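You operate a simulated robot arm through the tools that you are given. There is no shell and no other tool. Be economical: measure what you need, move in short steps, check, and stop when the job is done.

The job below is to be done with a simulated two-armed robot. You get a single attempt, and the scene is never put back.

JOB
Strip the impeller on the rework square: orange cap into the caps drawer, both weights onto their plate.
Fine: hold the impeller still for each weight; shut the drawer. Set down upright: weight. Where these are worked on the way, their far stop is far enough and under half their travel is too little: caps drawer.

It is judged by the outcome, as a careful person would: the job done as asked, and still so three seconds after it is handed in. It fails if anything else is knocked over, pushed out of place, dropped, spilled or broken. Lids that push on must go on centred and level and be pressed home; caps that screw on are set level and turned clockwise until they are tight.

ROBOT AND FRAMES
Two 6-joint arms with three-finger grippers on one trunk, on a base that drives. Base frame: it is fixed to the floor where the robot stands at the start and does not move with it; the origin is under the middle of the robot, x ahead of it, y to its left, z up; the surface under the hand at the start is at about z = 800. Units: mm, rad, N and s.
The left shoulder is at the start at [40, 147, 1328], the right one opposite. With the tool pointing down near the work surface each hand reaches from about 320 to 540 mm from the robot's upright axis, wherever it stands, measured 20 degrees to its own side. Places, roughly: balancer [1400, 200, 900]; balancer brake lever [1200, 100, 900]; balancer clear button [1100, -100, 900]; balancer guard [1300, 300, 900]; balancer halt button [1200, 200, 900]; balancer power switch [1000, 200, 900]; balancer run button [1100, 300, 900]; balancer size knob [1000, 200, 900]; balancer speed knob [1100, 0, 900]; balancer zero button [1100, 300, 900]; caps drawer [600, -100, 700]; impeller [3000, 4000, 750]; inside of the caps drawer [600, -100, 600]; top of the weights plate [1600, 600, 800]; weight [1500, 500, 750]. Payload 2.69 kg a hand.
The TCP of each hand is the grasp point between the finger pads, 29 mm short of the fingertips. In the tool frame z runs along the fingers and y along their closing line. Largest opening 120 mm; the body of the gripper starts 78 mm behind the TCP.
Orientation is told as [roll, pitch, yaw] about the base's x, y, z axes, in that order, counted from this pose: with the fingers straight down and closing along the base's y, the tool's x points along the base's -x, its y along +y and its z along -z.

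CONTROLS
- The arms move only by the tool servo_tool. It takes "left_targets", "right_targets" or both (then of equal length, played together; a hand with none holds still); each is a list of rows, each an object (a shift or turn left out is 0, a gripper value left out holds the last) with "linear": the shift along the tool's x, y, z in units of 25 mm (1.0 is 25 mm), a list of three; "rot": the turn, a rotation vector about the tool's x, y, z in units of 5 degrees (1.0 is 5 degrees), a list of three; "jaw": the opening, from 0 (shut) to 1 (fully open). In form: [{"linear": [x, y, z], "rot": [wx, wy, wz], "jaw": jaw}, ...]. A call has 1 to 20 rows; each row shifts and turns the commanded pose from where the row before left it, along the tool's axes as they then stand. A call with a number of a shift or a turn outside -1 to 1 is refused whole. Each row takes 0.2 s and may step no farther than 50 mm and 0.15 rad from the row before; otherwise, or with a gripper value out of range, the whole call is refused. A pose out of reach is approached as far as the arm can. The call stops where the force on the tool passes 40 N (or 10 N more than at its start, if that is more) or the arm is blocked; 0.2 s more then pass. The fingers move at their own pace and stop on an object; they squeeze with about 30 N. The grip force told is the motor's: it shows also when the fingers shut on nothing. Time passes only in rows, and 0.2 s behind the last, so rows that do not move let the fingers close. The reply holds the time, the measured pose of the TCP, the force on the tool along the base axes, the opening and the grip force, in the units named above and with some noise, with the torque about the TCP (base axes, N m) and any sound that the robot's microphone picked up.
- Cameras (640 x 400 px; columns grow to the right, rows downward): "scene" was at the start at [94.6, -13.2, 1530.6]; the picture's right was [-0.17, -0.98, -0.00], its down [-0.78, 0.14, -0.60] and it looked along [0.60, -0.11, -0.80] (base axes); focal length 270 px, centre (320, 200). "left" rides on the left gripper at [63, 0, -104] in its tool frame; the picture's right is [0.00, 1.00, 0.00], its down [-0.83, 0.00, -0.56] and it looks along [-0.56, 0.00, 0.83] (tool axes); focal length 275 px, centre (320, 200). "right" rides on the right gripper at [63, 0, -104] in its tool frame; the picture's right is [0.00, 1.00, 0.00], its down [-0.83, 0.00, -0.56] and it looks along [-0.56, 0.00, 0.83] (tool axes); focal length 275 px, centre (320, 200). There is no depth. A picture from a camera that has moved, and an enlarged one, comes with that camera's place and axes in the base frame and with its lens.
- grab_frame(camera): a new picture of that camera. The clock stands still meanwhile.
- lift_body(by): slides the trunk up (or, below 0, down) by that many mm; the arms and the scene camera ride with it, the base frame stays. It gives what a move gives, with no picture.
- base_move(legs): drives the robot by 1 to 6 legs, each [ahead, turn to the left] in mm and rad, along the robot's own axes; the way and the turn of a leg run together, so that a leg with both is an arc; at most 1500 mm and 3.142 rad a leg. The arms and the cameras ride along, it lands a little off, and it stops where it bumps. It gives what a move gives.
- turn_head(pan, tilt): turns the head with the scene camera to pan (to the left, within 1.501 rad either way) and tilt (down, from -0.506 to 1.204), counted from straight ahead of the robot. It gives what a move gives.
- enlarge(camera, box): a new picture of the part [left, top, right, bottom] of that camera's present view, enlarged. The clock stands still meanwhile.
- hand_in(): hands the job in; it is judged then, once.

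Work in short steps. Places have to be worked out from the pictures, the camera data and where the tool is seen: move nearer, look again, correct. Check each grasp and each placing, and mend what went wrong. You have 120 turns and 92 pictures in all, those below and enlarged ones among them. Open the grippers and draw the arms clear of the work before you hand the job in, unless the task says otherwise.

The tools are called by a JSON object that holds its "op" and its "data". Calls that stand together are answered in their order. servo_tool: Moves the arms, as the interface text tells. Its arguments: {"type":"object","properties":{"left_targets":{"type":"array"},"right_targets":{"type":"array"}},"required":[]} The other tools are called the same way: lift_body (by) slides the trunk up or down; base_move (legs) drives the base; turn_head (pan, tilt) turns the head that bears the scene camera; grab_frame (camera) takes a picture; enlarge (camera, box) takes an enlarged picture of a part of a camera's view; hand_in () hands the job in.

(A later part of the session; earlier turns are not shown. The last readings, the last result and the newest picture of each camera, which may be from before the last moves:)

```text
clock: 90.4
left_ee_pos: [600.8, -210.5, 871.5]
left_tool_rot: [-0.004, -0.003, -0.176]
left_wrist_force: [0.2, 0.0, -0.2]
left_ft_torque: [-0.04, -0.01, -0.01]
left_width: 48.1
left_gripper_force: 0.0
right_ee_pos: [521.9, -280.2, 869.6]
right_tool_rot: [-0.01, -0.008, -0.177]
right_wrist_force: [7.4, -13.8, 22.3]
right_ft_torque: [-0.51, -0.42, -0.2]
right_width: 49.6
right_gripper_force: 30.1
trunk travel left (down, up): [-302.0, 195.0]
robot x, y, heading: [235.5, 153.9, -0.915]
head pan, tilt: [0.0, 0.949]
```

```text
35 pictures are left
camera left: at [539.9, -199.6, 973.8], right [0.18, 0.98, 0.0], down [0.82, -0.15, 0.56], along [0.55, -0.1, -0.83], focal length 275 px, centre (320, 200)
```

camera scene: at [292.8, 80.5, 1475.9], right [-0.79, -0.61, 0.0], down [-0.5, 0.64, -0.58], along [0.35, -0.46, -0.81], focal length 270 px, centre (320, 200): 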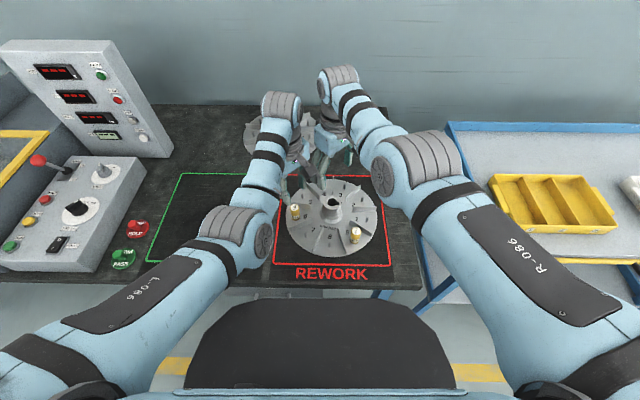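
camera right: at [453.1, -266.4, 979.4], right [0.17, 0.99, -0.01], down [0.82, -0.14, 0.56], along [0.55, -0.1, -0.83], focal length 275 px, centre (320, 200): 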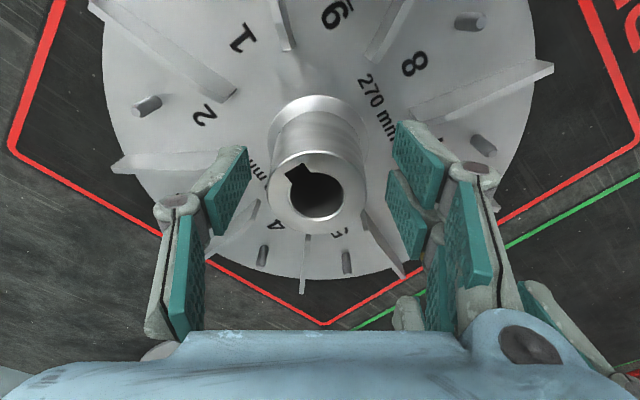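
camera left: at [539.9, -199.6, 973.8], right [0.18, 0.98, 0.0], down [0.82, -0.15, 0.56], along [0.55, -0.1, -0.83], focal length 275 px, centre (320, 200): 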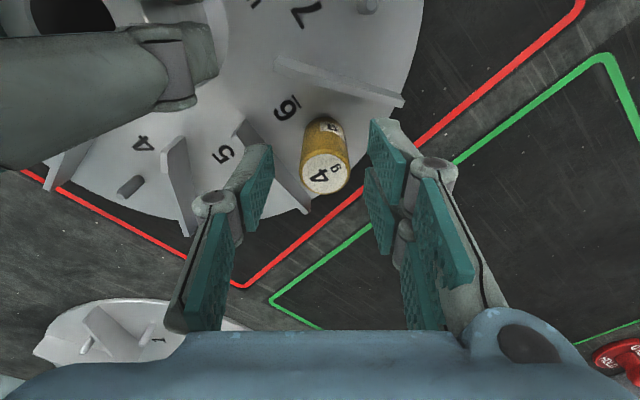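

{"op": "servo_tool", "data": {"left_targets": [{"jaw": 0.3}, {"jaw": 0.15}, {"jaw": 0}, {}]}}

{"op": "enlarge", "data": {"camera": "left", "box": [200, 80, 440, 260]}}

```text
clock: 91.4
left_ee_pos: [601.3, -209.7, 870.5]
left_tool_rot: [-0.003, -0.004, -0.176]
left_wrist_force: [0.2, 0.4, -0.4]
left_ft_torque: [-0.01, -0.03, 0.0]
left_width: 20.3
left_gripper_force: 29.9
right_ee_pos: [524.6, -278.0, 868.5]
right_tool_rot: [-0.008, -0.007, -0.176]
right_wrist_force: [7.7, -16.1, 24.0]
right_ft_torque: [-0.64, -0.44, -0.23]
right_width: 49.7
right_gripper_force: 29.2
trunk travel left (down, up): [-302.0, 195.0]
robot x, y, heading: [229.5, 150.1, -0.913]
head pan, tilt: [0.0, 0.949]
```

```text
2.22 times, centred on (320, 170) of left
camera zoom: at [539.7, -199.8, 973.8], right [0.18, 0.98, 0.0], down [0.82, -0.15, 0.56], along [0.55, -0.1, -0.83], focal length 612 px, centre (320, 267)
```

zoom: 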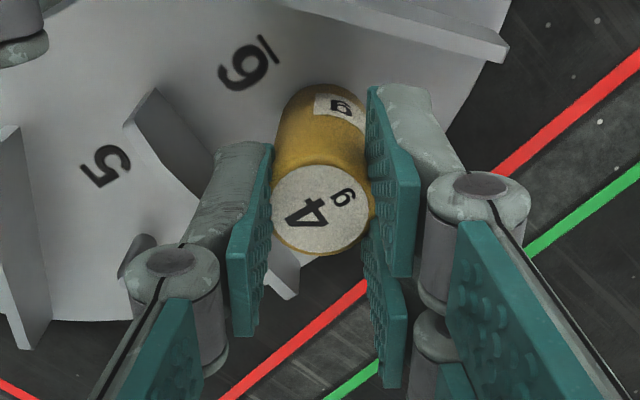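

Weight 4 is gripped (20 mm) with the hub held. I pull it gently up.

{"op": "servo_tool", "data": {"left_targets": [{"linear": [0, 0, -0.15]}, {"linear": [0, 0, -0.15]}, {"linear": [0, 0, -0.2]}, {"linear": [0, 0, -0.4]}, {"linear": [0, 0, -0.6]}, {"linear": [0, 0, -0.8]}]}}

{"op": "grab_frame", "data": {"camera": "left"}}

```text
clock: 92.8
left_ee_pos: [604.0, -218.0, 922.6]
left_tool_rot: [-0.004, -0.004, -0.176]
left_wrist_force: [0.0, -0.1, 0.4]
left_ft_torque: [0.0, 0.0, 0.01]
left_width: 19.9
left_gripper_force: 30.0
left hand out of reach, approached as far as the arm can: row 6
right_ee_pos: [523.8, -279.2, 868.9]
right_tool_rot: [-0.006, -0.008, -0.175]
right_wrist_force: [6.0, -15.3, 21.1]
right_ft_torque: [-0.55, -0.37, -0.24]
right_width: 49.8
right_gripper_force: 30.3
trunk travel left (down, up): [-302.0, 195.0]
robot x, y, heading: [234.6, 153.1, -0.914]
head pan, tilt: [0.0, 0.949]
```

```text
33 pictures are left
camera left: at [542.5, -206.9, 1026.8], right [0.18, 0.98, 0.0], down [0.82, -0.15, 0.56], along [0.55, -0.1, -0.83], focal length 275 px, centre (320, 200)
```

left: 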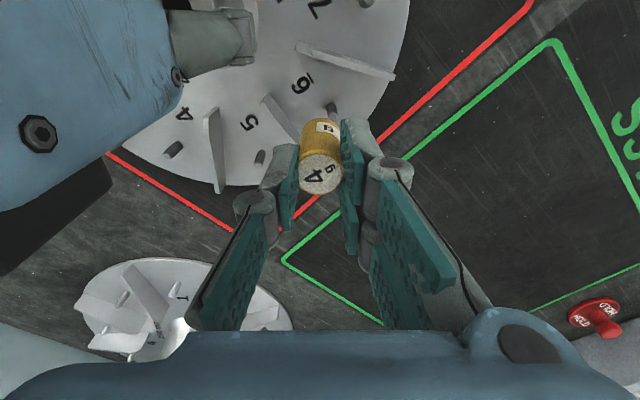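

Weight 4 is free. I'll stand it temporarily on the bench (PASS area) at ~[688,-134], so the left hand can hold the hub for weight 7.

{"op": "servo_tool", "data": {"left_targets": [{"linear": [-0.68, 0.974, 0]}, {"linear": [-0.68, 0.974, 0]}, {"linear": [-0.68, 0.974, 0]}, {"linear": [-0.68, 0.974, 0]}, {"linear": [0, 0, 0.8]}, {"linear": [0, 0, 0.8]}, {"linear": [0, 0, 0.6]}]}}

{"op": "grab_frame", "data": {"camera": "scene"}}

```text
clock: 94.4
left_ee_pos: [703.6, -161.3, 860.1]
left_tool_rot: [-0.01, -0.013, -0.173]
left_wrist_force: [6.9, -3.0, 29.7]
left_ft_torque: [-0.26, -0.27, -0.03]
left_width: 20.9
left_gripper_force: 29.9
left hand out of reach, approached as far as the arm can: row 1, 2, 3, 4
right_ee_pos: [521.6, -273.4, 867.5]
right_tool_rot: [-0.001, -0.002, -0.175]
right_wrist_force: [-1.9, 0.3, 0.0]
right_ft_torque: [0.45, -0.13, 0.26]
right_width: 49.2
right_gripper_force: 30.3
trunk travel left (down, up): [-302.0, 195.0]
robot x, y, heading: [233.7, 151.4, -0.916]
head pan, tilt: [0.0, 0.949]
```

```text
32 pictures are left
camera scene: at [288.4, 83.8, 1376.1], right [-0.79, -0.61, 0.0], down [-0.49, 0.64, -0.59], along [0.36, -0.46, -0.81], focal length 270 px, centre (320, 200)
```

scene: 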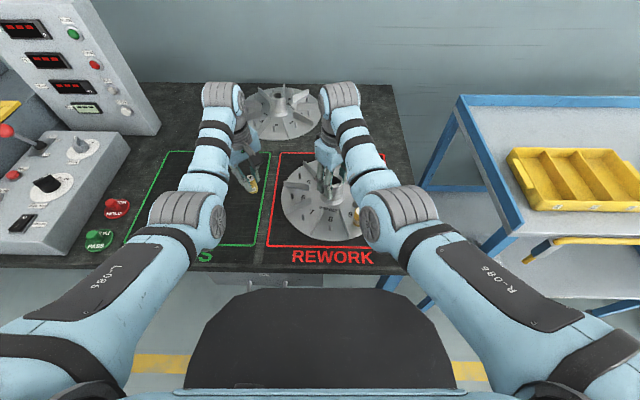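

Weight 4 stands on the bench (contact 30 N). I ease off slightly, open, and rise.

{"op": "servo_tool", "data": {"left_targets": [{"linear": [0, 0, -0.08]}, {"jaw": 0.35}, {}, {"linear": [0, 0, -0.5]}, {"linear": [0, 0, -1]}, {"linear": [0, 0, -1]}], "right_targets": [{}, {"jaw": 0.6}, {}, {"linear": [0, 0, -0.5]}, {"linear": [0, 0, -1]}, {"linear": [0, 0, -1]}]}}

{"op": "grab_frame", "data": {"camera": "left"}}

{"op": "grab_frame", "data": {"camera": "right"}}

```text
clock: 95.8
left_ee_pos: [704.2, -165.1, 920.4]
left_tool_rot: [-0.005, -0.004, -0.175]
left_wrist_force: [0.0, -0.2, 0.8]
left_ft_torque: [-0.03, 0.0, 0.0]
left_width: 42.1
left_gripper_force: 0.1
left hand out of reach, approached as far as the arm can: row 6
right_ee_pos: [522.7, -276.6, 931.8]
right_tool_rot: [-0.007, -0.007, -0.176]
right_wrist_force: [0.1, -0.6, -0.9]
right_ft_torque: [0.01, 0.02, 0.02]
right_width: 72.2
right_gripper_force: 0.1
trunk travel left (down, up): [-302.0, 195.0]
robot x, y, heading: [236.7, 156.9, -0.913]
head pan, tilt: [0.0, 0.949]
```

```text
31 pictures are left
camera left: at [642.3, -154.2, 1023.0], right [0.18, 0.98, 0.0], down [0.82, -0.15, 0.56], along [0.55, -0.1, -0.83], focal length 275 px, centre (320, 200)
```

left: 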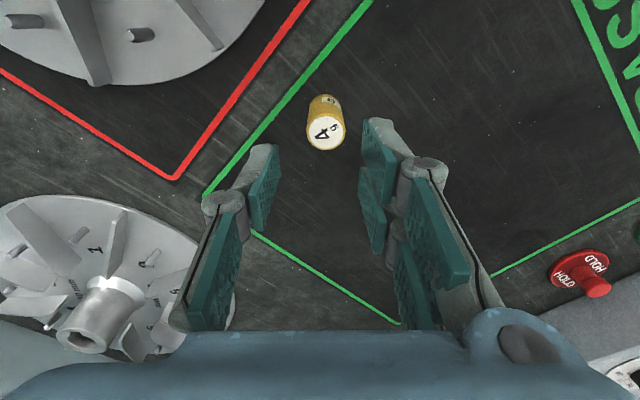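

```text
30 pictures are left
camera right: at [460.9, -266.5, 1035.6], right [0.17, 0.99, -0.01], down [0.82, -0.14, 0.56], along [0.55, -0.1, -0.83], focal length 275 px, centre (320, 200)
```

right: 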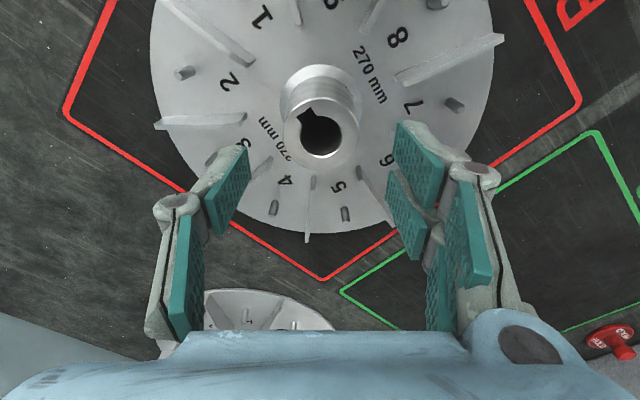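

Weight 4 stands upright at [704.5,-164]; hub now at about [521.5,-277]. I turn the base 0.10 rad right so the left hand can hold the hub and the right take weight 7.

{"op": "base_move", "data": {"legs": [[0, -0.1]]}}

{"op": "grab_frame", "data": {"camera": "right"}}

```text
clock: 96.7
left_ee_pos: [672.3, -210.5, 918.6]
left_tool_rot: [-0.006, -0.003, -0.275]
left_wrist_force: [-0.4, 0.2, 0.1]
left_ft_torque: [0.0, 0.01, 0.01]
left_width: 42.4
left_gripper_force: 0.0
right_ee_pos: [480.8, -303.8, 931.9]
right_tool_rot: [-0.009, -0.005, -0.277]
right_wrist_force: [0.1, -0.7, 0.1]
right_ft_torque: [-0.01, 0.04, 0.0]
right_width: 72.0
right_gripper_force: 0.1
trunk travel left (down, up): [-302.0, 195.0]
robot x, y, heading: [235.8, 156.5, -1.014]
head pan, tilt: [0.0, 0.949]
```

```text
29 pictures are left
camera right: at [419.4, -286.5, 1035.4], right [0.27, 0.96, -0.01], down [0.8, -0.22, 0.56], along [0.54, -0.16, -0.83], focal length 275 px, centre (320, 200)
```

right: 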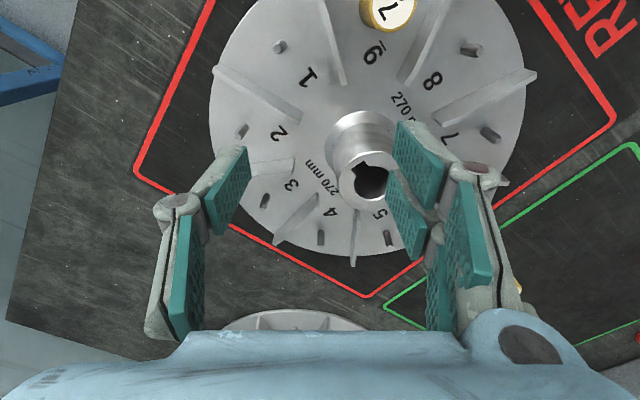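

Move the right hand over weight 7.

{"op": "servo_tool", "data": {"right_targets": [{"linear": [0.876, 0.472, 0], "jaw": 0.3}, {"linear": [0.876, 0.472, 0]}, {"linear": [0.876, 0.472, 0]}], "left_targets": [{"jaw": 0.6}, {}, {}]}}

{"op": "grab_frame", "data": {"camera": "right"}}

{"op": "grab_frame", "data": {"camera": "left"}}

```text
clock: 97.5
left_ee_pos: [669.8, -210.3, 919.4]
left_tool_rot: [-0.004, -0.002, -0.274]
left_wrist_force: [0.0, 0.5, 0.6]
left_ft_torque: [-0.01, -0.01, 0.01]
left_width: 71.8
left_gripper_force: 0.0
right_ee_pos: [471.3, -291.1, 913.1]
right_tool_rot: [-0.007, -0.008, -0.277]
right_wrist_force: [0.3, 0.6, 0.0]
right_ft_torque: [0.02, 0.01, -0.02]
right_width: 36.1
right_gripper_force: 0.0
right hand out of reach, approached as far as the arm can: row 1, 2, 3
trunk travel left (down, up): [-302.0, 195.0]
robot x, y, heading: [233.2, 152.6, -1.012]
head pan, tilt: [0.0, 0.949]
```

```text
28 pictures are left
camera right: at [409.6, -273.7, 1017.1], right [0.27, 0.96, -0.01], down [0.8, -0.22, 0.56], along [0.54, -0.16, -0.83], focal length 275 px, centre (320, 200)
```

right: 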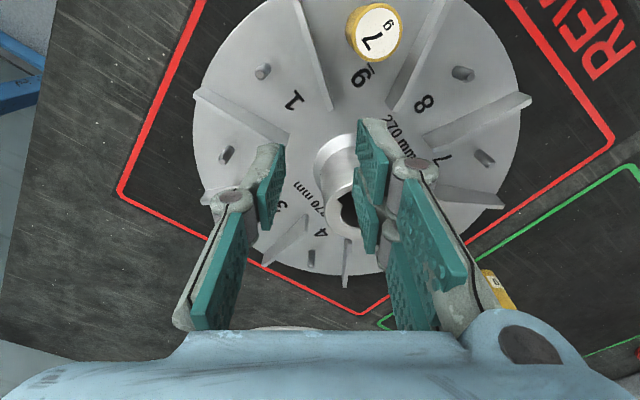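

```text
27 pictures are left
camera left: at [609.7, -193.6, 1022.5], right [0.28, 0.96, 0.0], down [0.8, -0.23, 0.56], along [0.54, -0.16, -0.83], focal length 275 px, centre (320, 200)
```

left: 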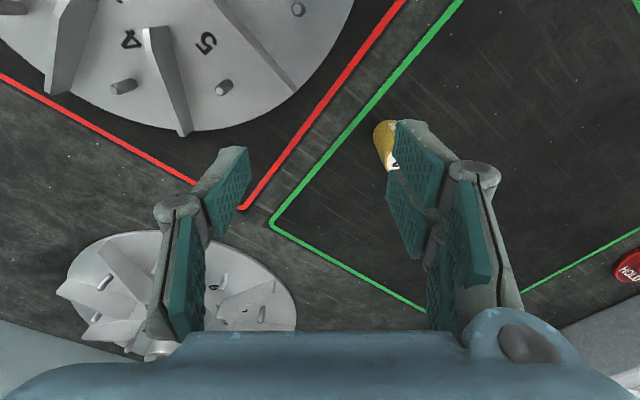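

At this trunk height the right arm can't fold in to weight 7; raising the trunk shifts both bands inward. I'll hold the impeller by the vane between 6 and 7 with the left hand (~[564,-192]) instead. Raise trunk, move both hands.

{"op": "lift_body", "data": {"by": 140}}

{"op": "servo_tool", "data": {"left_targets": [{"linear": [0.856, -0.09, 0.8], "jaw": 0.4}, {"linear": [0.856, -0.09, 0.8]}, {"linear": [0.856, -0.09, 0.8]}, {"linear": [0.856, -0.09, 0.8]}, {"linear": [0.856, -0.09, 0.8]}, {"rot": [0, 0, 1]}, {"rot": [0, 0, 1]}, {"rot": [0, 0, 1]}, {"rot": [0, 0, 1]}, {"rot": [0, 0, 1]}, {"rot": [0, 0, 1]}, {"rot": [0, 0, 1]}, {"rot": [0, 0, 1]}, {"rot": [0, 0, 1]}, {"rot": [0, 0, 1]}, {"rot": [0, 0, 1]}, {"rot": [0, 0, 1]}, {"rot": [0, 0, 1]}, {"rot": [0, 0, 1]}, {"rot": [0, 0, 1]}], "right_targets": [{"linear": [0, 0, 0.9]}, {"linear": [0, 0, 0.9]}, {"linear": [0, 0, 0.9]}, {"linear": [0, 0, 0.9]}, {"linear": [0, 0, 0.9]}, {"linear": [0, 0, 0.9]}, {"linear": [0.7, 0.34, 0]}, {"linear": [0.7, 0.34, 0]}, {"linear": [0.7, 0.34, 0]}, {}, {}, {}, {}, {}, {}, {}, {}, {}, {}, {}]}}

{"op": "grab_frame", "data": {"camera": "right"}}

{"op": "grab_frame", "data": {"camera": "left"}}

```text
clock: 99.2
left_ee_pos: [670.4, -210.5, 1060.2]
left_tool_rot: [-0.005, -0.002, -0.277]
left_wrist_force: [0.1, 0.8, -0.4]
left_ft_torque: [-0.02, 0.02, 0.0]
left_width: 72.0
left_gripper_force: 0.0
right_ee_pos: [472.3, -291.2, 1054.2]
right_tool_rot: [-0.007, -0.008, -0.276]
right_wrist_force: [-0.5, 0.5, -0.3]
right_ft_torque: [-0.01, -0.04, -0.01]
right_width: 35.9
right_gripper_force: 0.1
trunk travel left (down, up): [-442.0, 55.0]
robot x, y, heading: [236.2, 153.4, -1.015]
head pan, tilt: [0.0, 0.949]
```

```text
clock: 103.6
left_ee_pos: [565.1, -196.1, 958.0]
left_tool_rot: [0.003, -0.005, -1.587]
left_wrist_force: [-0.2, 0.1, 0.5]
left_ft_torque: [-0.02, -0.04, 0.0]
left_width: 48.0
left_gripper_force: 0.0
left hand out of reach, approached as far as the arm can: row 1
right_ee_pos: [383.7, -297.1, 911.3]
right_tool_rot: [-0.083, 0.044, -0.338]
right_wrist_force: [-0.2, 0.0, 1.0]
right_ft_torque: [-0.05, 0.01, 0.03]
right_width: 36.2
right_gripper_force: 0.1
trunk travel left (down, up): [-442.0, 55.0]
robot x, y, heading: [231.6, 156.4, -1.011]
head pan, tilt: [0.0, 0.949]
stopped in row 20 (right hand): the arm was blocked; the commanded pose is now the measured one
```

```text
26 pictures are left
camera right: at [330.7, -269.8, 1018.0], right [0.32, 0.94, -0.08], down [0.82, -0.24, 0.52], along [0.47, -0.23, -0.85], focal length 275 px, centre (320, 200)
```

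right: 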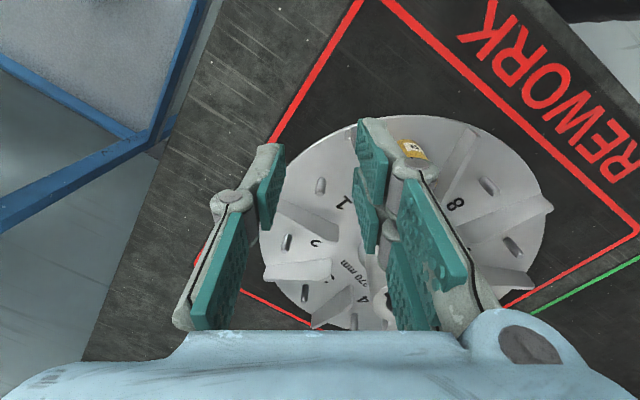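

```text
25 pictures are left
camera left: at [566.7, -132.5, 1061.6], right [1.0, -0.02, 0.0], down [-0.02, -0.83, 0.56], along [-0.01, -0.56, -0.83], focal length 275 px, centre (320, 200)
```

left: 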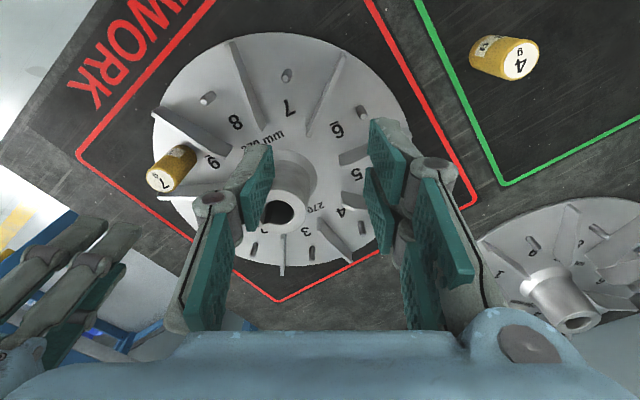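

The right arm got blocked and pushed aside; I look at how the arms stand.

{"op": "grab_frame", "data": {"camera": "scene"}}

```text
24 pictures are left
camera scene: at [284.8, 74.9, 1516.6], right [-0.85, -0.53, 0.0], down [-0.43, 0.69, -0.58], along [0.31, -0.49, -0.81], focal length 270 px, centre (320, 200)
```

scene: 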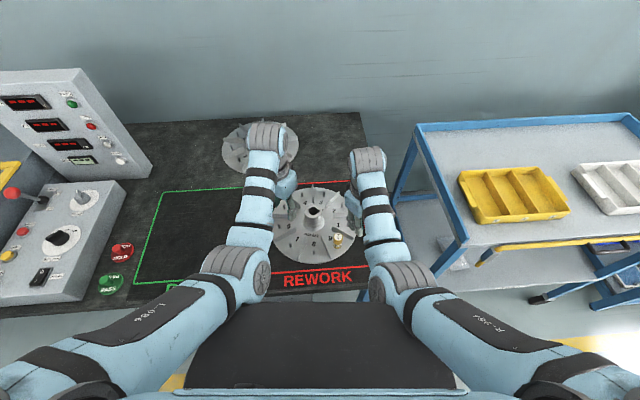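

The weights are undisturbed. I finish the left's rotation, lower it onto the vane between 6 and 7 with a narrow opening, and level the right hand.

{"op": "servo_tool", "data": {"left_targets": [{"rot": [0, 0, 0.96], "jaw": 0.27}, {"rot": [0, 0, 0.96]}, {"rot": [0, 0, 0.96]}, {"rot": [0, 0, 0.96]}, {"rot": [0, 0, 0.96]}, {"linear": [0.4, 0, 0.8]}, {"linear": [0, 0, 0.8]}], "right_targets": [{"rot": [-0.46, -0.25, 0]}, {"rot": [-0.46, -0.25, 0]}, {}, {}, {}, {}, {}]}}

{"op": "grab_frame", "data": {"camera": "left"}}

```text
clock: 105.2
left_ee_pos: [570.9, -186.4, 916.5]
left_tool_rot: [0.001, -0.003, -2.007]
left_wrist_force: [0.2, 0.2, -0.6]
left_ft_torque: [0.03, -0.04, -0.02]
left_width: 32.5
left_gripper_force: 0.1
right_ee_pos: [385.8, -293.8, 910.5]
right_tool_rot: [0.005, -0.001, -0.334]
right_wrist_force: [-0.3, 0.0, -0.9]
right_ft_torque: [-0.02, 0.01, 0.0]
right_width: 35.7
right_gripper_force: 0.0
trunk travel left (down, up): [-442.0, 55.0]
robot x, y, heading: [235.2, 153.1, -1.016]
head pan, tilt: [0.0, 0.949]
```

```text
23 pictures are left
camera left: at [597.6, -130.3, 1020.3], right [0.9, -0.43, 0.0], down [-0.35, -0.75, 0.56], along [-0.24, -0.51, -0.83], focal length 275 px, centre (320, 200)
```

left: 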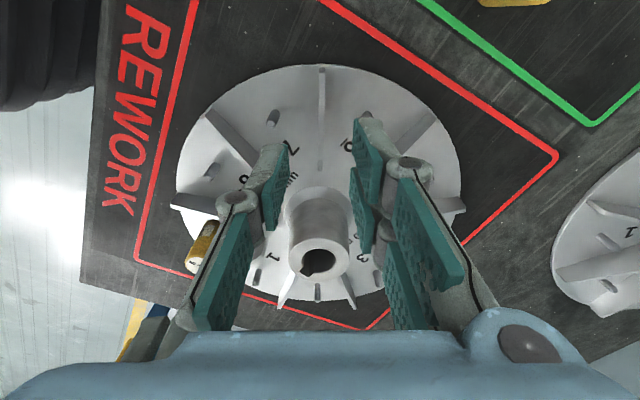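

Well aligned with the vane. Lower to z≈853 and grip.

{"op": "servo_tool", "data": {"left_targets": [{"linear": [0.25, 0, 0.8]}, {"linear": [0, 0, 0.8]}, {"linear": [0, 0, 0.6]}, {"linear": [0, 0, 0.3]}, {"jaw": 0}, {}, {}]}}

{"op": "grab_frame", "data": {"camera": "left"}}

{"op": "grab_frame", "data": {"camera": "right"}}

```text
clock: 106.8
left_ee_pos: [572.2, -180.8, 855.4]
left_tool_rot: [0.004, -0.003, -2.004]
left_wrist_force: [1.4, -0.3, 0.1]
left_ft_torque: [-0.13, 0.07, 0.34]
left_width: 5.7
left_gripper_force: 30.0
right_ee_pos: [386.4, -293.6, 910.1]
right_tool_rot: [0.004, 0.0, -0.332]
right_wrist_force: [-0.3, -0.2, 0.1]
right_ft_torque: [0.01, 0.01, -0.02]
right_width: 36.1
right_gripper_force: 0.0
trunk travel left (down, up): [-442.0, 55.0]
robot x, y, heading: [232.3, 156.7, -1.01]
head pan, tilt: [0.0, 0.949]
```

```text
22 pictures are left
camera left: at [600.1, -123.9, 958.5], right [0.91, -0.42, 0.0], down [-0.35, -0.75, 0.56], along [-0.23, -0.51, -0.83], focal length 275 px, centre (320, 200)
```

left: 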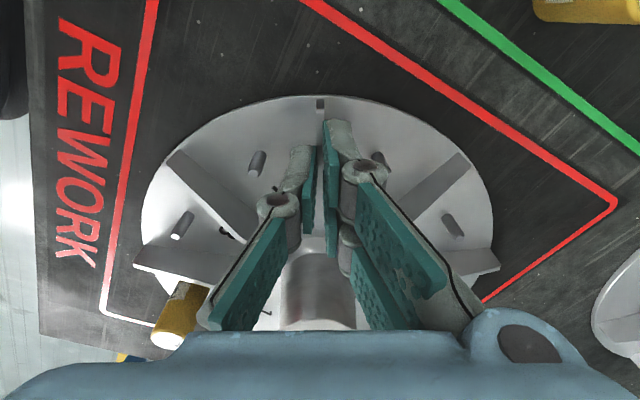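

```text
21 pictures are left
camera right: at [325.7, -273.9, 1014.9], right [0.32, 0.95, 0.0], down [0.79, -0.27, 0.56], along [0.53, -0.18, -0.83], focal length 275 px, centre (320, 200)
```

right: 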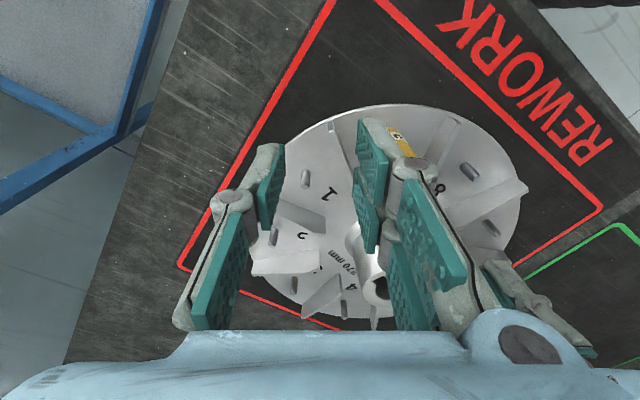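

The vane is held (5.7 mm). Now the right hand over weight 7.

{"op": "servo_tool", "data": {"right_targets": [{"linear": [-0.25, 0.53, 0]}, {"linear": [-0.25, 0.53, 0]}, {"linear": [-0.25, 0.53, 0]}, {"linear": [-0.25, 0.53, 0]}]}}

{"op": "grab_frame", "data": {"camera": "right"}}

```text
clock: 108.0
left_ee_pos: [572.3, -180.3, 855.2]
left_tool_rot: [0.002, -0.002, -2.008]
left_wrist_force: [1.8, 0.3, 0.4]
left_ft_torque: [-0.21, 0.08, 0.29]
left_width: 6.1
left_gripper_force: 29.4
right_ee_pos: [385.1, -292.1, 904.6]
right_tool_rot: [-0.07, 0.041, -0.392]
right_wrist_force: [-0.1, -1.0, 0.4]
right_ft_torque: [0.04, -0.02, 0.03]
right_width: 36.3
right_gripper_force: 0.0
trunk travel left (down, up): [-442.0, 55.0]
robot x, y, heading: [231.3, 155.7, -1.015]
head pan, tilt: [0.0, 0.949]
stopped in row 4 (right hand): the arm was blocked; the commanded pose is now the measured one
```

```text
20 pictures are left
camera right: at [333.1, -264.6, 1012.2], right [0.37, 0.92, -0.07], down [0.81, -0.29, 0.52], along [0.46, -0.25, -0.85], focal length 275 px, centre (320, 200)
```

right: 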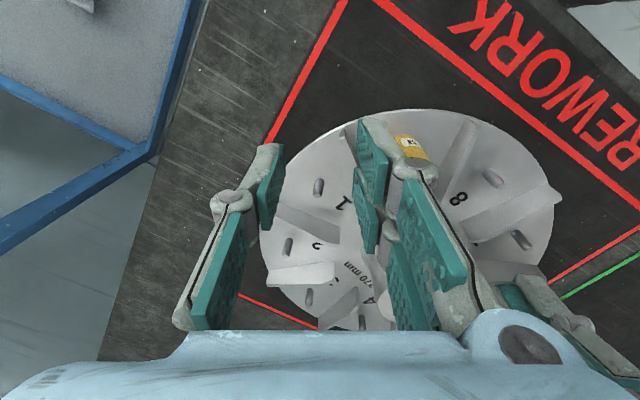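

The right upper arm hits its own chest when folded so near. I'll release, back the base 50 mm and turn slightly left, so both targets lie at a comfortable extension.

{"op": "servo_tool", "data": {"left_targets": [{"jaw": 0.27}, {}, {"linear": [0, 0, -0.9]}, {"linear": [0, 0, -0.9]}, {"linear": [0, 0, -0.9]}, {}], "right_targets": [{"linear": [0, -0.5, 0], "rot": [-0.4, -0.25, 0]}, {"rot": [-0.4, -0.22, 0]}, {}, {"linear": [0, 0, -0.6]}, {}, {}]}}

{"op": "base_move", "data": {"legs": [[-50, 0], [0, 0.06]]}}

```text
clock: 109.4
left_ee_pos: [571.4, -181.3, 922.4]
left_tool_rot: [0.004, -0.003, -2.006]
left_wrist_force: [-0.6, -0.4, 0.6]
left_ft_torque: [0.0, -0.02, 0.0]
left_width: 32.5
left_gripper_force: 0.1
right_ee_pos: [382.9, -302.1, 921.1]
right_tool_rot: [0.005, -0.001, -0.388]
right_wrist_force: [0.2, 0.6, 0.2]
right_ft_torque: [-0.02, 0.0, -0.01]
right_width: 36.2
right_gripper_force: 0.1
trunk travel left (down, up): [-442.0, 55.0]
robot x, y, heading: [235.0, 155.6, -1.009]
head pan, tilt: [0.0, 0.949]
```

```text
clock: 110.8
left_ee_pos: [562.8, -117.5, 923.7]
left_tool_rot: [0.005, -0.002, -1.945]
left_wrist_force: [0.5, 0.2, 0.6]
left_ft_torque: [0.03, -0.02, 0.01]
left_width: 32.1
left_gripper_force: 0.1
right_ee_pos: [382.1, -248.9, 921.8]
right_tool_rot: [0.005, -0.003, -0.326]
right_wrist_force: [-1.0, -0.1, -1.0]
right_ft_torque: [-0.01, -0.01, 0.0]
right_width: 36.0
right_gripper_force: 0.1
trunk travel left (down, up): [-442.0, 55.0]
robot x, y, heading: [203.9, 197.0, -0.952]
head pan, tilt: [0.0, 0.949]
```

{"op": "servo_tool", "data": {"left_targets": [{"linear": [-0.75, 0.42, 0]}, {"linear": [-0.75, 0.42, -0.8]}, {"linear": [-0.75, 0.42, -0.9]}, {"linear": [0, 0, -0.9]}, {"linear": [0, 0, -0.9]}], "right_targets": [{"linear": [-0.58, 0.155, 0]}, {"linear": [-0.58, 0.155, -0.8]}, {"linear": [-0.58, 0.155, -0.9]}, {"linear": [0, 0, -0.9]}, {"linear": [0, 0, -0.9]}]}}

{"op": "lift_body", "data": {"by": -90}}

{"op": "grab_frame", "data": {"camera": "right"}}

{"op": "grab_frame", "data": {"camera": "left"}}

```text
clock: 112.0
left_ee_pos: [571.8, -179.1, 1011.4]
left_tool_rot: [0.003, -0.003, -1.943]
left_wrist_force: [-1.4, -0.4, -0.8]
left_ft_torque: [0.02, -0.03, 0.01]
left_width: 32.5
left_gripper_force: 0.1
right_ee_pos: [426.9, -250.7, 1009.4]
right_tool_rot: [0.005, 0.002, -0.327]
right_wrist_force: [0.1, 0.1, -0.2]
right_ft_torque: [-0.05, -0.01, 0.01]
right_width: 35.9
right_gripper_force: 0.0
trunk travel left (down, up): [-442.0, 55.0]
robot x, y, heading: [205.8, 196.6, -0.952]
head pan, tilt: [0.0, 0.949]
```

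```text
clock: 113.2
left_ee_pos: [573.2, -180.2, 919.3]
left_tool_rot: [0.004, -0.003, -1.945]
left_wrist_force: [0.4, 0.0, 0.3]
left_ft_torque: [0.0, 0.05, 0.02]
left_width: 32.3
left_gripper_force: 0.0
right_ee_pos: [428.6, -251.9, 916.7]
right_tool_rot: [0.006, -0.001, -0.326]
right_wrist_force: [-0.4, 0.2, 0.5]
right_ft_torque: [-0.02, 0.02, 0.02]
right_width: 36.1
right_gripper_force: 0.0
trunk travel left (down, up): [-352.0, 145.0]
robot x, y, heading: [210.9, 202.3, -0.955]
head pan, tilt: [0.0, 0.949]
```

```text
19 pictures are left
camera right: at [367.3, -232.7, 1021.5], right [0.32, 0.95, 0.0], down [0.79, -0.27, 0.56], along [0.53, -0.17, -0.83], focal length 275 px, centre (320, 200)
```

right: 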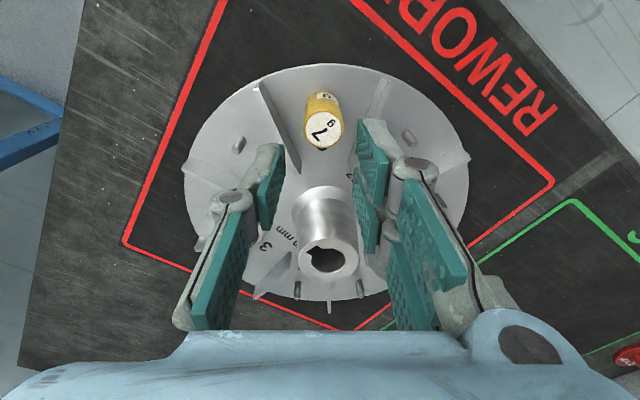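

```text
18 pictures are left
camera left: at [596.2, -122.2, 1021.8], right [0.93, -0.37, 0.0], down [-0.31, -0.77, 0.56], along [-0.2, -0.52, -0.83], focal length 275 px, centre (320, 200)
```

left: 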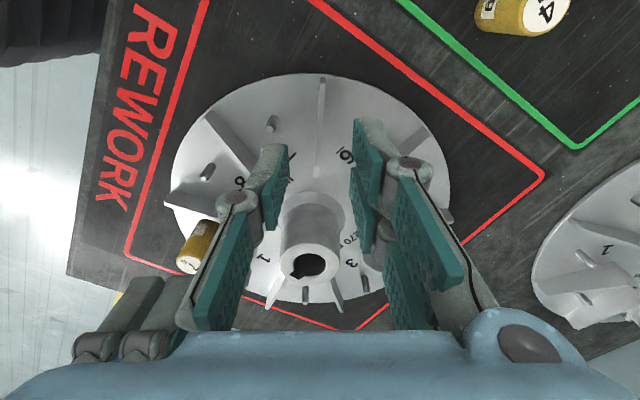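

Both are aligned. Left lowers and grips the vane; right shifts 6 mm, lowers over weight 7 and grips.

{"op": "servo_tool", "data": {"left_targets": [{"linear": [0.1, 0, 0.8]}, {"linear": [0, 0, 0.8]}, {"linear": [0, 0, 0.6]}, {"linear": [0, 0, 0.33]}, {"jaw": 0}, {}, {}, {}, {}, {}], "right_targets": [{"linear": [0.25, 0.05, 0]}, {}, {}, {}, {}, {}, {"linear": [0, 0, 0.6]}, {"linear": [0, 0, 0.7]}, {"linear": [0, 0, 0.6]}, {}]}}

{"op": "grab_frame", "data": {"camera": "right"}}

```text
clock: 115.4
left_ee_pos: [574.3, -177.3, 855.7]
left_tool_rot: [0.003, -0.003, -1.944]
left_wrist_force: [2.0, -0.3, 0.0]
left_ft_torque: [-0.01, 0.01, 0.02]
left_width: 0.0
left_gripper_force: 28.4
right_ee_pos: [425.1, -249.5, 866.2]
right_tool_rot: [0.005, 0.0, -0.326]
right_wrist_force: [0.4, 0.7, -1.1]
right_ft_torque: [0.04, 0.01, 0.0]
right_width: 35.7
right_gripper_force: 0.0
right hand out of reach, approached as far as the arm can: row 1
trunk travel left (down, up): [-352.0, 145.0]
robot x, y, heading: [210.8, 194.6, -0.95]
head pan, tilt: [0.0, 0.949]
```

```text
17 pictures are left
camera right: at [364.4, -231.1, 970.7], right [0.32, 0.95, 0.01], down [0.79, -0.27, 0.56], along [0.53, -0.17, -0.83], focal length 275 px, centre (320, 200)
```

right: 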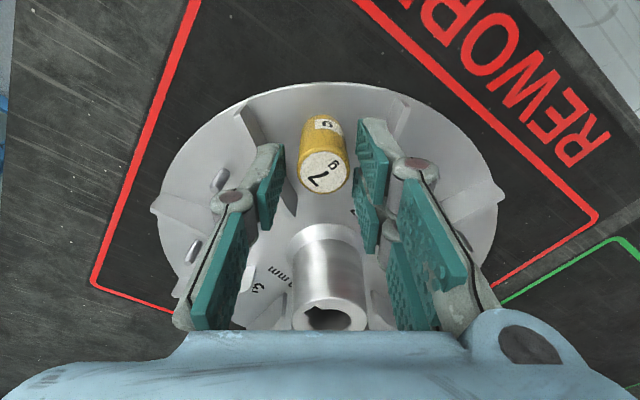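

The left fingers missed the vane (shut on nothing, too far out). I open, move 18 mm inward along the vane, and close again.

{"op": "servo_tool", "data": {"left_targets": [{"linear": [0, 0, -0.3], "jaw": 0.27}, {"linear": [-0.35, 0, 0]}, {"linear": [-0.35, 0, 0]}, {"linear": [0, 0, 0.2]}, {"linear": [0, 0, 0.15]}, {"jaw": 0}, {}, {}]}}

{"op": "grab_frame", "data": {"camera": "left"}}

```text
clock: 117.2
left_ee_pos: [567.1, -197.0, 854.2]
left_tool_rot: [0.004, -0.003, -1.943]
left_wrist_force: [-1.1, -0.2, 0.3]
left_ft_torque: [0.15, -0.06, -0.28]
left_width: 5.9
left_gripper_force: 30.3
right_ee_pos: [423.6, -250.2, 867.2]
right_tool_rot: [0.005, -0.001, -0.327]
right_wrist_force: [0.2, 0.0, 0.5]
right_ft_torque: [0.01, 0.03, 0.01]
right_width: 36.2
right_gripper_force: 0.1
trunk travel left (down, up): [-352.0, 145.0]
robot x, y, heading: [208.3, 196.7, -0.952]
head pan, tilt: [0.0, 0.949]
```

```text
16 pictures are left
camera left: at [591.1, -137.1, 956.9], right [0.93, -0.37, 0.0], down [-0.31, -0.77, 0.56], along [-0.2, -0.52, -0.83], focal length 275 px, centre (320, 200)
```

left: 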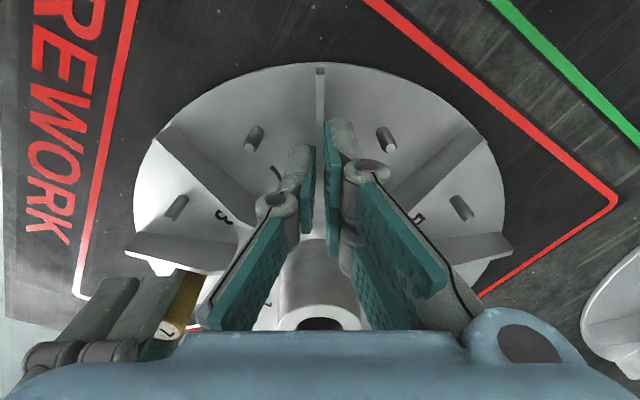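

The vane is held (5.9 mm). Now grip weight 7 and lift it gently.

{"op": "servo_tool", "data": {"right_targets": [{"jaw": 0.15}, {"jaw": 0}, {}, {}, {"linear": [0, 0, -0.15]}, {"linear": [0, 0, -0.15]}, {"linear": [0, 0, -0.2]}, {"linear": [0, 0, -0.4]}, {"linear": [0, 0, -0.6]}, {"linear": [0, 0, -0.8]}]}}

{"op": "grab_frame", "data": {"camera": "right"}}

```text
clock: 119.4
left_ee_pos: [566.8, -196.9, 852.2]
left_tool_rot: [0.001, -0.003, -1.946]
left_wrist_force: [-1.2, 0.2, -0.4]
left_ft_torque: [0.25, -0.1, -0.22]
left_width: 6.1
left_gripper_force: 30.2
right_ee_pos: [429.8, -253.6, 921.6]
right_tool_rot: [0.005, 0.0, -0.326]
right_wrist_force: [0.6, 0.1, -0.3]
right_ft_torque: [0.01, 0.02, 0.03]
right_width: 23.0
right_gripper_force: 30.4
right hand out of reach, approached as far as the arm can: row 10
trunk travel left (down, up): [-352.0, 145.0]
robot x, y, heading: [207.7, 195.1, -0.955]
head pan, tilt: [0.0, 0.949]
```

```text
15 pictures are left
camera right: at [369.0, -234.6, 1026.2], right [0.32, 0.95, 0.01], down [0.79, -0.27, 0.56], along [0.53, -0.17, -0.83], focal length 275 px, centre (320, 200)
```

right: 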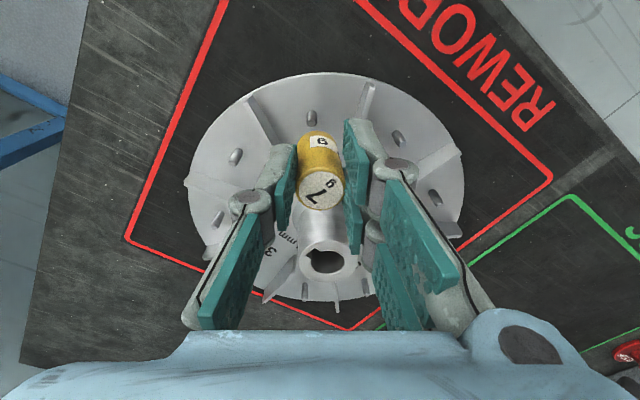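

Weight 7 is free in the right hand. Left releases the vane and rises; right rises too; then the base moves ahead so the left can reach weight 4.

{"op": "servo_tool", "data": {"left_targets": [{"jaw": 0.3}, {}, {"linear": [0, 0, -0.9]}, {"linear": [0, 0, -0.9]}, {"linear": [0, 0, -0.9]}, {}], "right_targets": [{}, {}, {"linear": [0, -0.3, -0.8]}, {"linear": [0, -0.3, -0.8]}, {"linear": [0, -0.3, -0.8]}, {}]}}

{"op": "base_move", "data": {"legs": [[65, 0]]}}

{"op": "servo_tool", "data": {"left_targets": [{"linear": [0.93, 0.49, 0]}, {"linear": [0.93, 0.49, 0]}, {"linear": [0.93, 0.49, 0]}, {"linear": [0.93, 0.49, 0]}, {"linear": [0.93, 0.49, 0]}]}}

{"op": "grab_frame", "data": {"camera": "left"}}

```text
clock: 120.8
left_ee_pos: [565.0, -195.5, 921.2]
left_tool_rot: [0.004, -0.003, -1.944]
left_wrist_force: [0.7, 0.5, 1.5]
left_ft_torque: [0.0, 0.03, -0.02]
left_width: 35.9
left_gripper_force: 0.1
right_ee_pos: [437.0, -288.0, 973.4]
right_tool_rot: [0.006, -0.001, -0.326]
right_wrist_force: [-0.6, 0.5, 0.5]
right_ft_torque: [0.01, 0.0, 0.05]
right_width: 22.9
right_gripper_force: 30.1
right hand out of reach, approached as far as the arm can: row 3, 4, 5
trunk travel left (down, up): [-352.0, 145.0]
robot x, y, heading: [208.8, 195.5, -0.955]
head pan, tilt: [0.0, 0.949]
```

```text
clock: 121.8
left_ee_pos: [596.9, -241.1, 928.0]
left_tool_rot: [0.014, -0.009, -1.947]
left_wrist_force: [0.0, 0.0, -0.6]
left_ft_torque: [-0.02, -0.04, 0.0]
left_width: 35.6
left_gripper_force: 0.1
right_ee_pos: [468.4, -331.9, 979.5]
right_tool_rot: [-0.002, -0.01, -0.326]
right_wrist_force: [-0.1, 0.6, -0.2]
right_ft_torque: [-0.05, 0.04, 0.0]
right_width: 23.1
right_gripper_force: 30.0
trunk travel left (down, up): [-352.0, 145.0]
robot x, y, heading: [246.0, 140.5, -0.961]
head pan, tilt: [0.0, 0.949]
```

```text
clock: 123.0
left_ee_pos: [702.9, -162.3, 920.1]
left_tool_rot: [0.004, -0.006, -1.946]
left_wrist_force: [0.1, 0.3, 0.1]
left_ft_torque: [-0.02, 0.01, 0.0]
left_width: 36.0
left_gripper_force: 0.0
right_ee_pos: [474.6, -336.9, 973.7]
right_tool_rot: [0.002, -0.004, -0.326]
right_wrist_force: [-1.3, 0.1, 0.1]
right_ft_torque: [-0.02, -0.01, -0.02]
right_width: 22.9
right_gripper_force: 30.5
trunk travel left (down, up): [-352.0, 145.0]
robot x, y, heading: [242.0, 148.0, -0.954]
head pan, tilt: [0.0, 0.949]
```

```text
14 pictures are left
camera left: at [726.5, -103.2, 1023.4], right [0.93, -0.37, 0.0], down [-0.31, -0.77, 0.56], along [-0.2, -0.52, -0.83], focal length 275 px, centre (320, 200)
```

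left: 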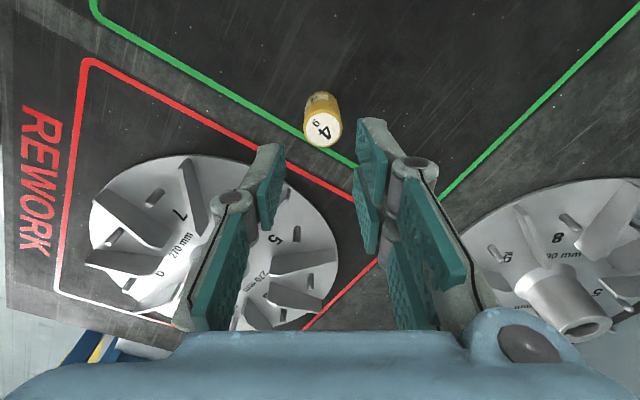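

Aligned with weight 4. Lower, grip and lift.

{"op": "servo_tool", "data": {"left_targets": [{"linear": [0, 0.08, 0.8]}, {"linear": [0, 0, 0.8]}, {"linear": [0, 0, 0.75]}, {"jaw": 0}, {}, {}, {"linear": [0, 0, -0.5]}, {"linear": [0, 0, -1]}, {"linear": [0, 0, -1]}, {"linear": [0, 0, -1]}]}}

{"op": "turn_head", "data": {"pan": 0.5, "tilt": 0.8}}

{"op": "grab_frame", "data": {"camera": "scene"}}

```text
clock: 125.2
left_ee_pos: [710.5, -174.5, 943.4]
left_tool_rot: [0.005, -0.006, -1.944]
left_wrist_force: [1.3, -0.6, -0.6]
left_ft_torque: [0.01, -0.01, 0.02]
left_width: 22.1
left_gripper_force: 30.2
left hand out of reach, approached as far as the arm can: row 9, 10
right_ee_pos: [473.7, -337.7, 974.0]
right_tool_rot: [0.002, -0.004, -0.327]
right_wrist_force: [0.6, -0.7, -0.3]
right_ft_torque: [-0.01, 0.0, 0.05]
right_width: 22.8
right_gripper_force: 30.0
trunk travel left (down, up): [-352.0, 145.0]
robot x, y, heading: [245.8, 144.9, -0.954]
head pan, tilt: [0.0, 0.949]
```

```text
clock: 126.1
left_ee_pos: [710.2, -174.6, 943.4]
left_tool_rot: [0.006, -0.004, -1.944]
left_wrist_force: [0.6, 0.0, 0.0]
left_ft_torque: [0.03, -0.02, 0.05]
left_width: 21.9
left_gripper_force: 29.6
right_ee_pos: [474.8, -337.9, 973.8]
right_tool_rot: [0.005, -0.004, -0.327]
right_wrist_force: [-0.4, -0.5, -0.1]
right_ft_torque: [0.0, 0.03, -0.01]
right_width: 23.3
right_gripper_force: 30.4
trunk travel left (down, up): [-352.0, 145.0]
robot x, y, heading: [246.8, 145.0, -0.951]
head pan, tilt: [0.499, 0.799]
```

```text
13 pictures are left
camera scene: at [330.5, 92.3, 1436.9], right [-0.44, -0.9, 0.0], down [-0.64, 0.32, -0.7], along [0.63, -0.31, -0.72], focal length 270 px, centre (320, 200)
```

scene: 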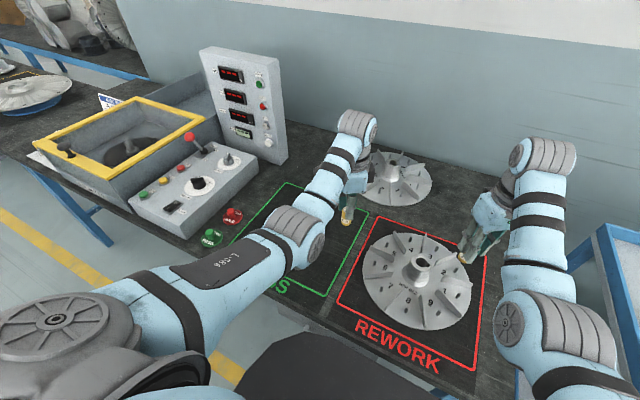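

Both weights are in hand. A closer look at the plate before driving.

{"op": "enlarge", "data": {"camera": "scene", "box": [0, 70, 200, 250]}}

```text
2.22 times, centred on (100, 160) of scene
camera zoom: at [330.5, 92.3, 1436.9], right [-0.44, -0.9, 0.0], down [-0.64, 0.32, -0.7], along [0.63, -0.31, -0.72], focal length 600 px, centre (809, 289)
```

zoom: 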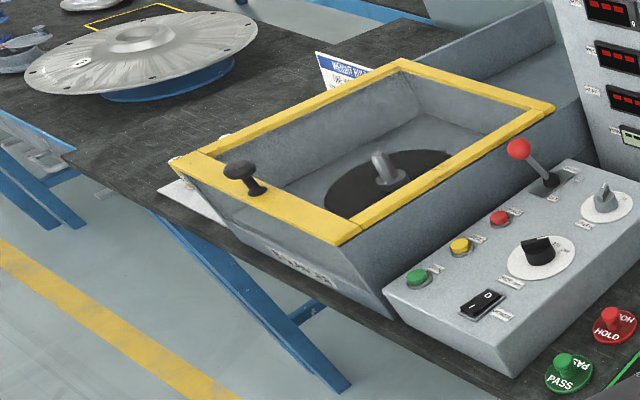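

The plate lies past the guard's left end, about e≈1510–1715 along the bench near its front edge. I back away, drive along the aisle, and turn to face the bench there.

{"op": "base_move", "data": {"legs": [[-350, 0], [0, 1.595], [1340, 0], [0, -1.57]]}}

{"op": "turn_head", "data": {"pan": 0, "tilt": 0.75}}

{"op": "grab_frame", "data": {"camera": "scene"}}

```text
clock: 142.2
left_ee_pos: [1593.6, 892.2, 943.2]
left_tool_rot: [0.004, -0.005, -1.905]
left_wrist_force: [-0.3, 0.5, 0.0]
left_ft_torque: [0.0, 0.03, -0.02]
left_width: 20.3
left_gripper_force: 29.9
right_ee_pos: [1363.1, 717.3, 975.3]
right_tool_rot: [0.002, -0.005, -0.285]
right_wrist_force: [0.0, 0.6, -0.5]
right_ft_torque: [0.03, 0.01, 0.0]
right_width: 23.1
right_gripper_force: 30.0
trunk travel left (down, up): [-352.0, 145.0]
robot x, y, heading: [1113.0, 1190.8, -0.913]
head pan, tilt: [0.499, 0.799]
```

```text
clock: 143.1
left_ee_pos: [1592.9, 891.1, 942.8]
left_tool_rot: [0.004, -0.005, -1.903]
left_wrist_force: [-0.7, 0.6, 0.0]
left_ft_torque: [0.0, -0.03, 0.01]
left_width: 20.8
left_gripper_force: 29.4
right_ee_pos: [1362.4, 717.1, 974.7]
right_tool_rot: [0.003, -0.003, -0.287]
right_wrist_force: [-0.4, -0.3, -0.5]
right_ft_torque: [0.01, 0.01, -0.03]
right_width: 22.9
right_gripper_force: 29.6
trunk travel left (down, up): [-352.0, 145.0]
robot x, y, heading: [1116.1, 1193.4, -0.912]
head pan, tilt: [0.0, 0.75]
```

```text
11 pictures are left
camera scene: at [1179.5, 1109.0, 1440.9], right [-0.79, -0.61, 0.0], down [-0.42, 0.54, -0.73], along [0.45, -0.58, -0.68], focal length 270 px, centre (320, 200)
```

scene: 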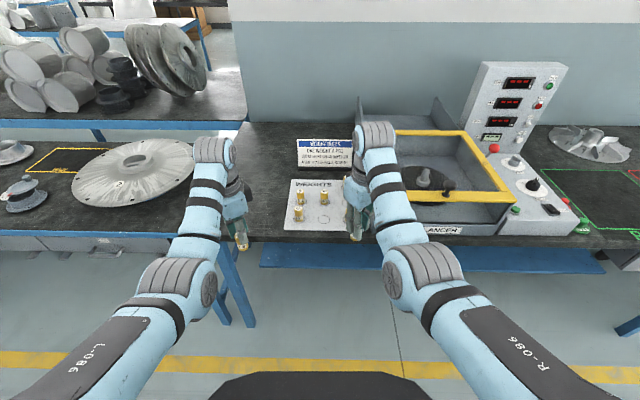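

{"op": "enlarge", "data": {"camera": "scene", "box": [265, 160, 375, 245]}}

```text
4.71 times, centred on (320, 202) of scene
camera zoom: at [1179.5, 1109.0, 1440.9], right [-0.79, -0.61, 0.0], down [-0.42, 0.54, -0.73], along [0.45, -0.58, -0.68], focal length 1270 px, centre (320, 188)
```

zoom: 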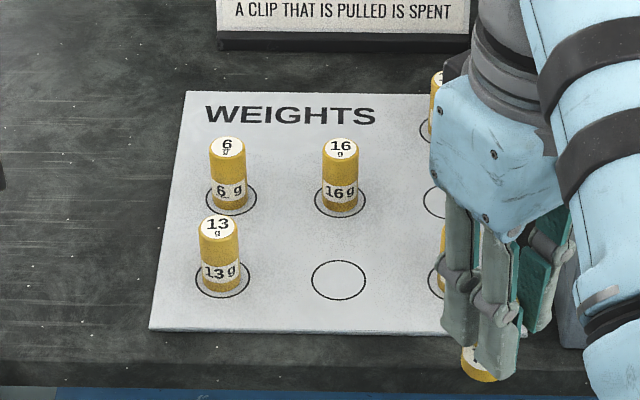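

The plate has an empty circle A at about e=1607,f=414 ([1534,630]) and seemingly another, B, at e=1533,f=495 ([1526,523]). I drive 250 mm ahead and look with the right camera.

{"op": "base_move", "data": {"legs": [[250, 0]]}}

{"op": "grab_frame", "data": {"camera": "right"}}

```text
clock: 144.9
left_ee_pos: [1746.6, 698.2, 943.8]
left_tool_rot: [0.007, -0.005, -1.9]
left_wrist_force: [-0.3, 0.7, -0.7]
left_ft_torque: [-0.02, 0.0, 0.02]
left_width: 20.4
left_gripper_force: 29.9
right_ee_pos: [1517.8, 524.8, 974.9]
right_tool_rot: [0.0, -0.005, -0.278]
right_wrist_force: [-0.3, -0.7, 1.2]
right_ft_torque: [0.0, -0.02, 0.03]
right_width: 23.0
right_gripper_force: 30.0
trunk travel left (down, up): [-352.0, 145.0]
robot x, y, heading: [1267.3, 996.9, -0.908]
head pan, tilt: [0.0, 0.75]
```

```text
9 pictures are left
camera right: at [1456.0, 540.8, 1079.3], right [0.27, 0.96, 0.0], down [0.8, -0.23, 0.56], along [0.54, -0.15, -0.83], focal length 275 px, centre (320, 200)
```

right: 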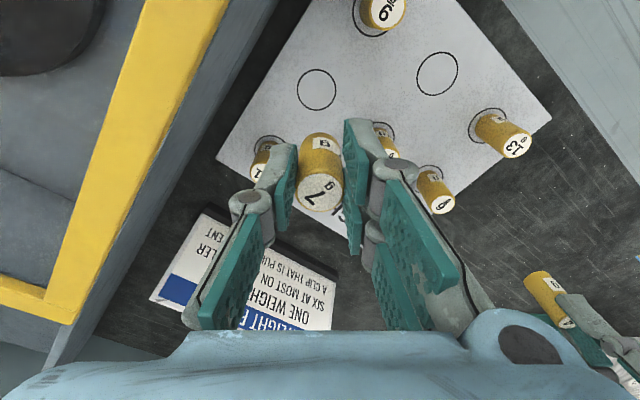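

Circle B is right under the right hand (~[1518,523]). I lower weight 7 onto it.

{"op": "servo_tool", "data": {"right_targets": [{"linear": [0, 0, 0.8]}, {"linear": [0, 0, 0.8]}, {"linear": [0, 0, 0.8]}, {"linear": [0, 0, 0.8]}, {"linear": [0, 0, 0.4]}]}}

{"op": "grab_frame", "data": {"camera": "right"}}

```text
clock: 146.1
left_ee_pos: [1747.5, 698.0, 943.3]
left_tool_rot: [0.005, -0.005, -1.897]
left_wrist_force: [-0.3, 0.4, 0.3]
left_ft_torque: [0.01, -0.05, 0.01]
left_width: 20.0
left_gripper_force: 30.4
right_ee_pos: [1519.7, 521.3, 883.2]
right_tool_rot: [0.005, -0.004, -0.279]
right_wrist_force: [0.4, 0.0, -0.1]
right_ft_torque: [-0.02, 0.02, 0.01]
right_width: 23.0
right_gripper_force: 30.2
trunk travel left (down, up): [-352.0, 145.0]
robot x, y, heading: [1267.1, 993.2, -0.904]
head pan, tilt: [0.0, 0.75]
```

```text
8 pictures are left
camera right: at [1458.0, 538.4, 987.4], right [0.27, 0.96, 0.0], down [0.8, -0.23, 0.56], along [0.54, -0.15, -0.83], focal length 275 px, centre (320, 200)
```

right: 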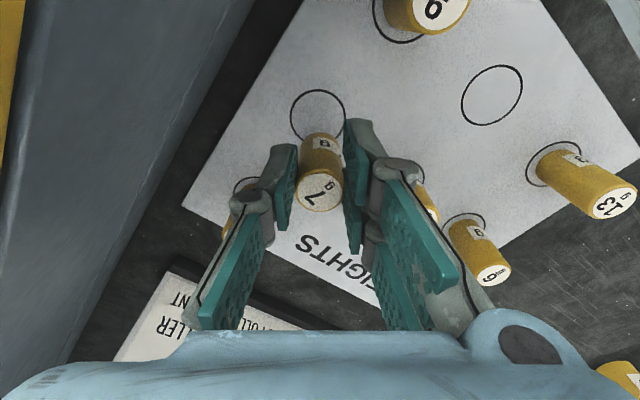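

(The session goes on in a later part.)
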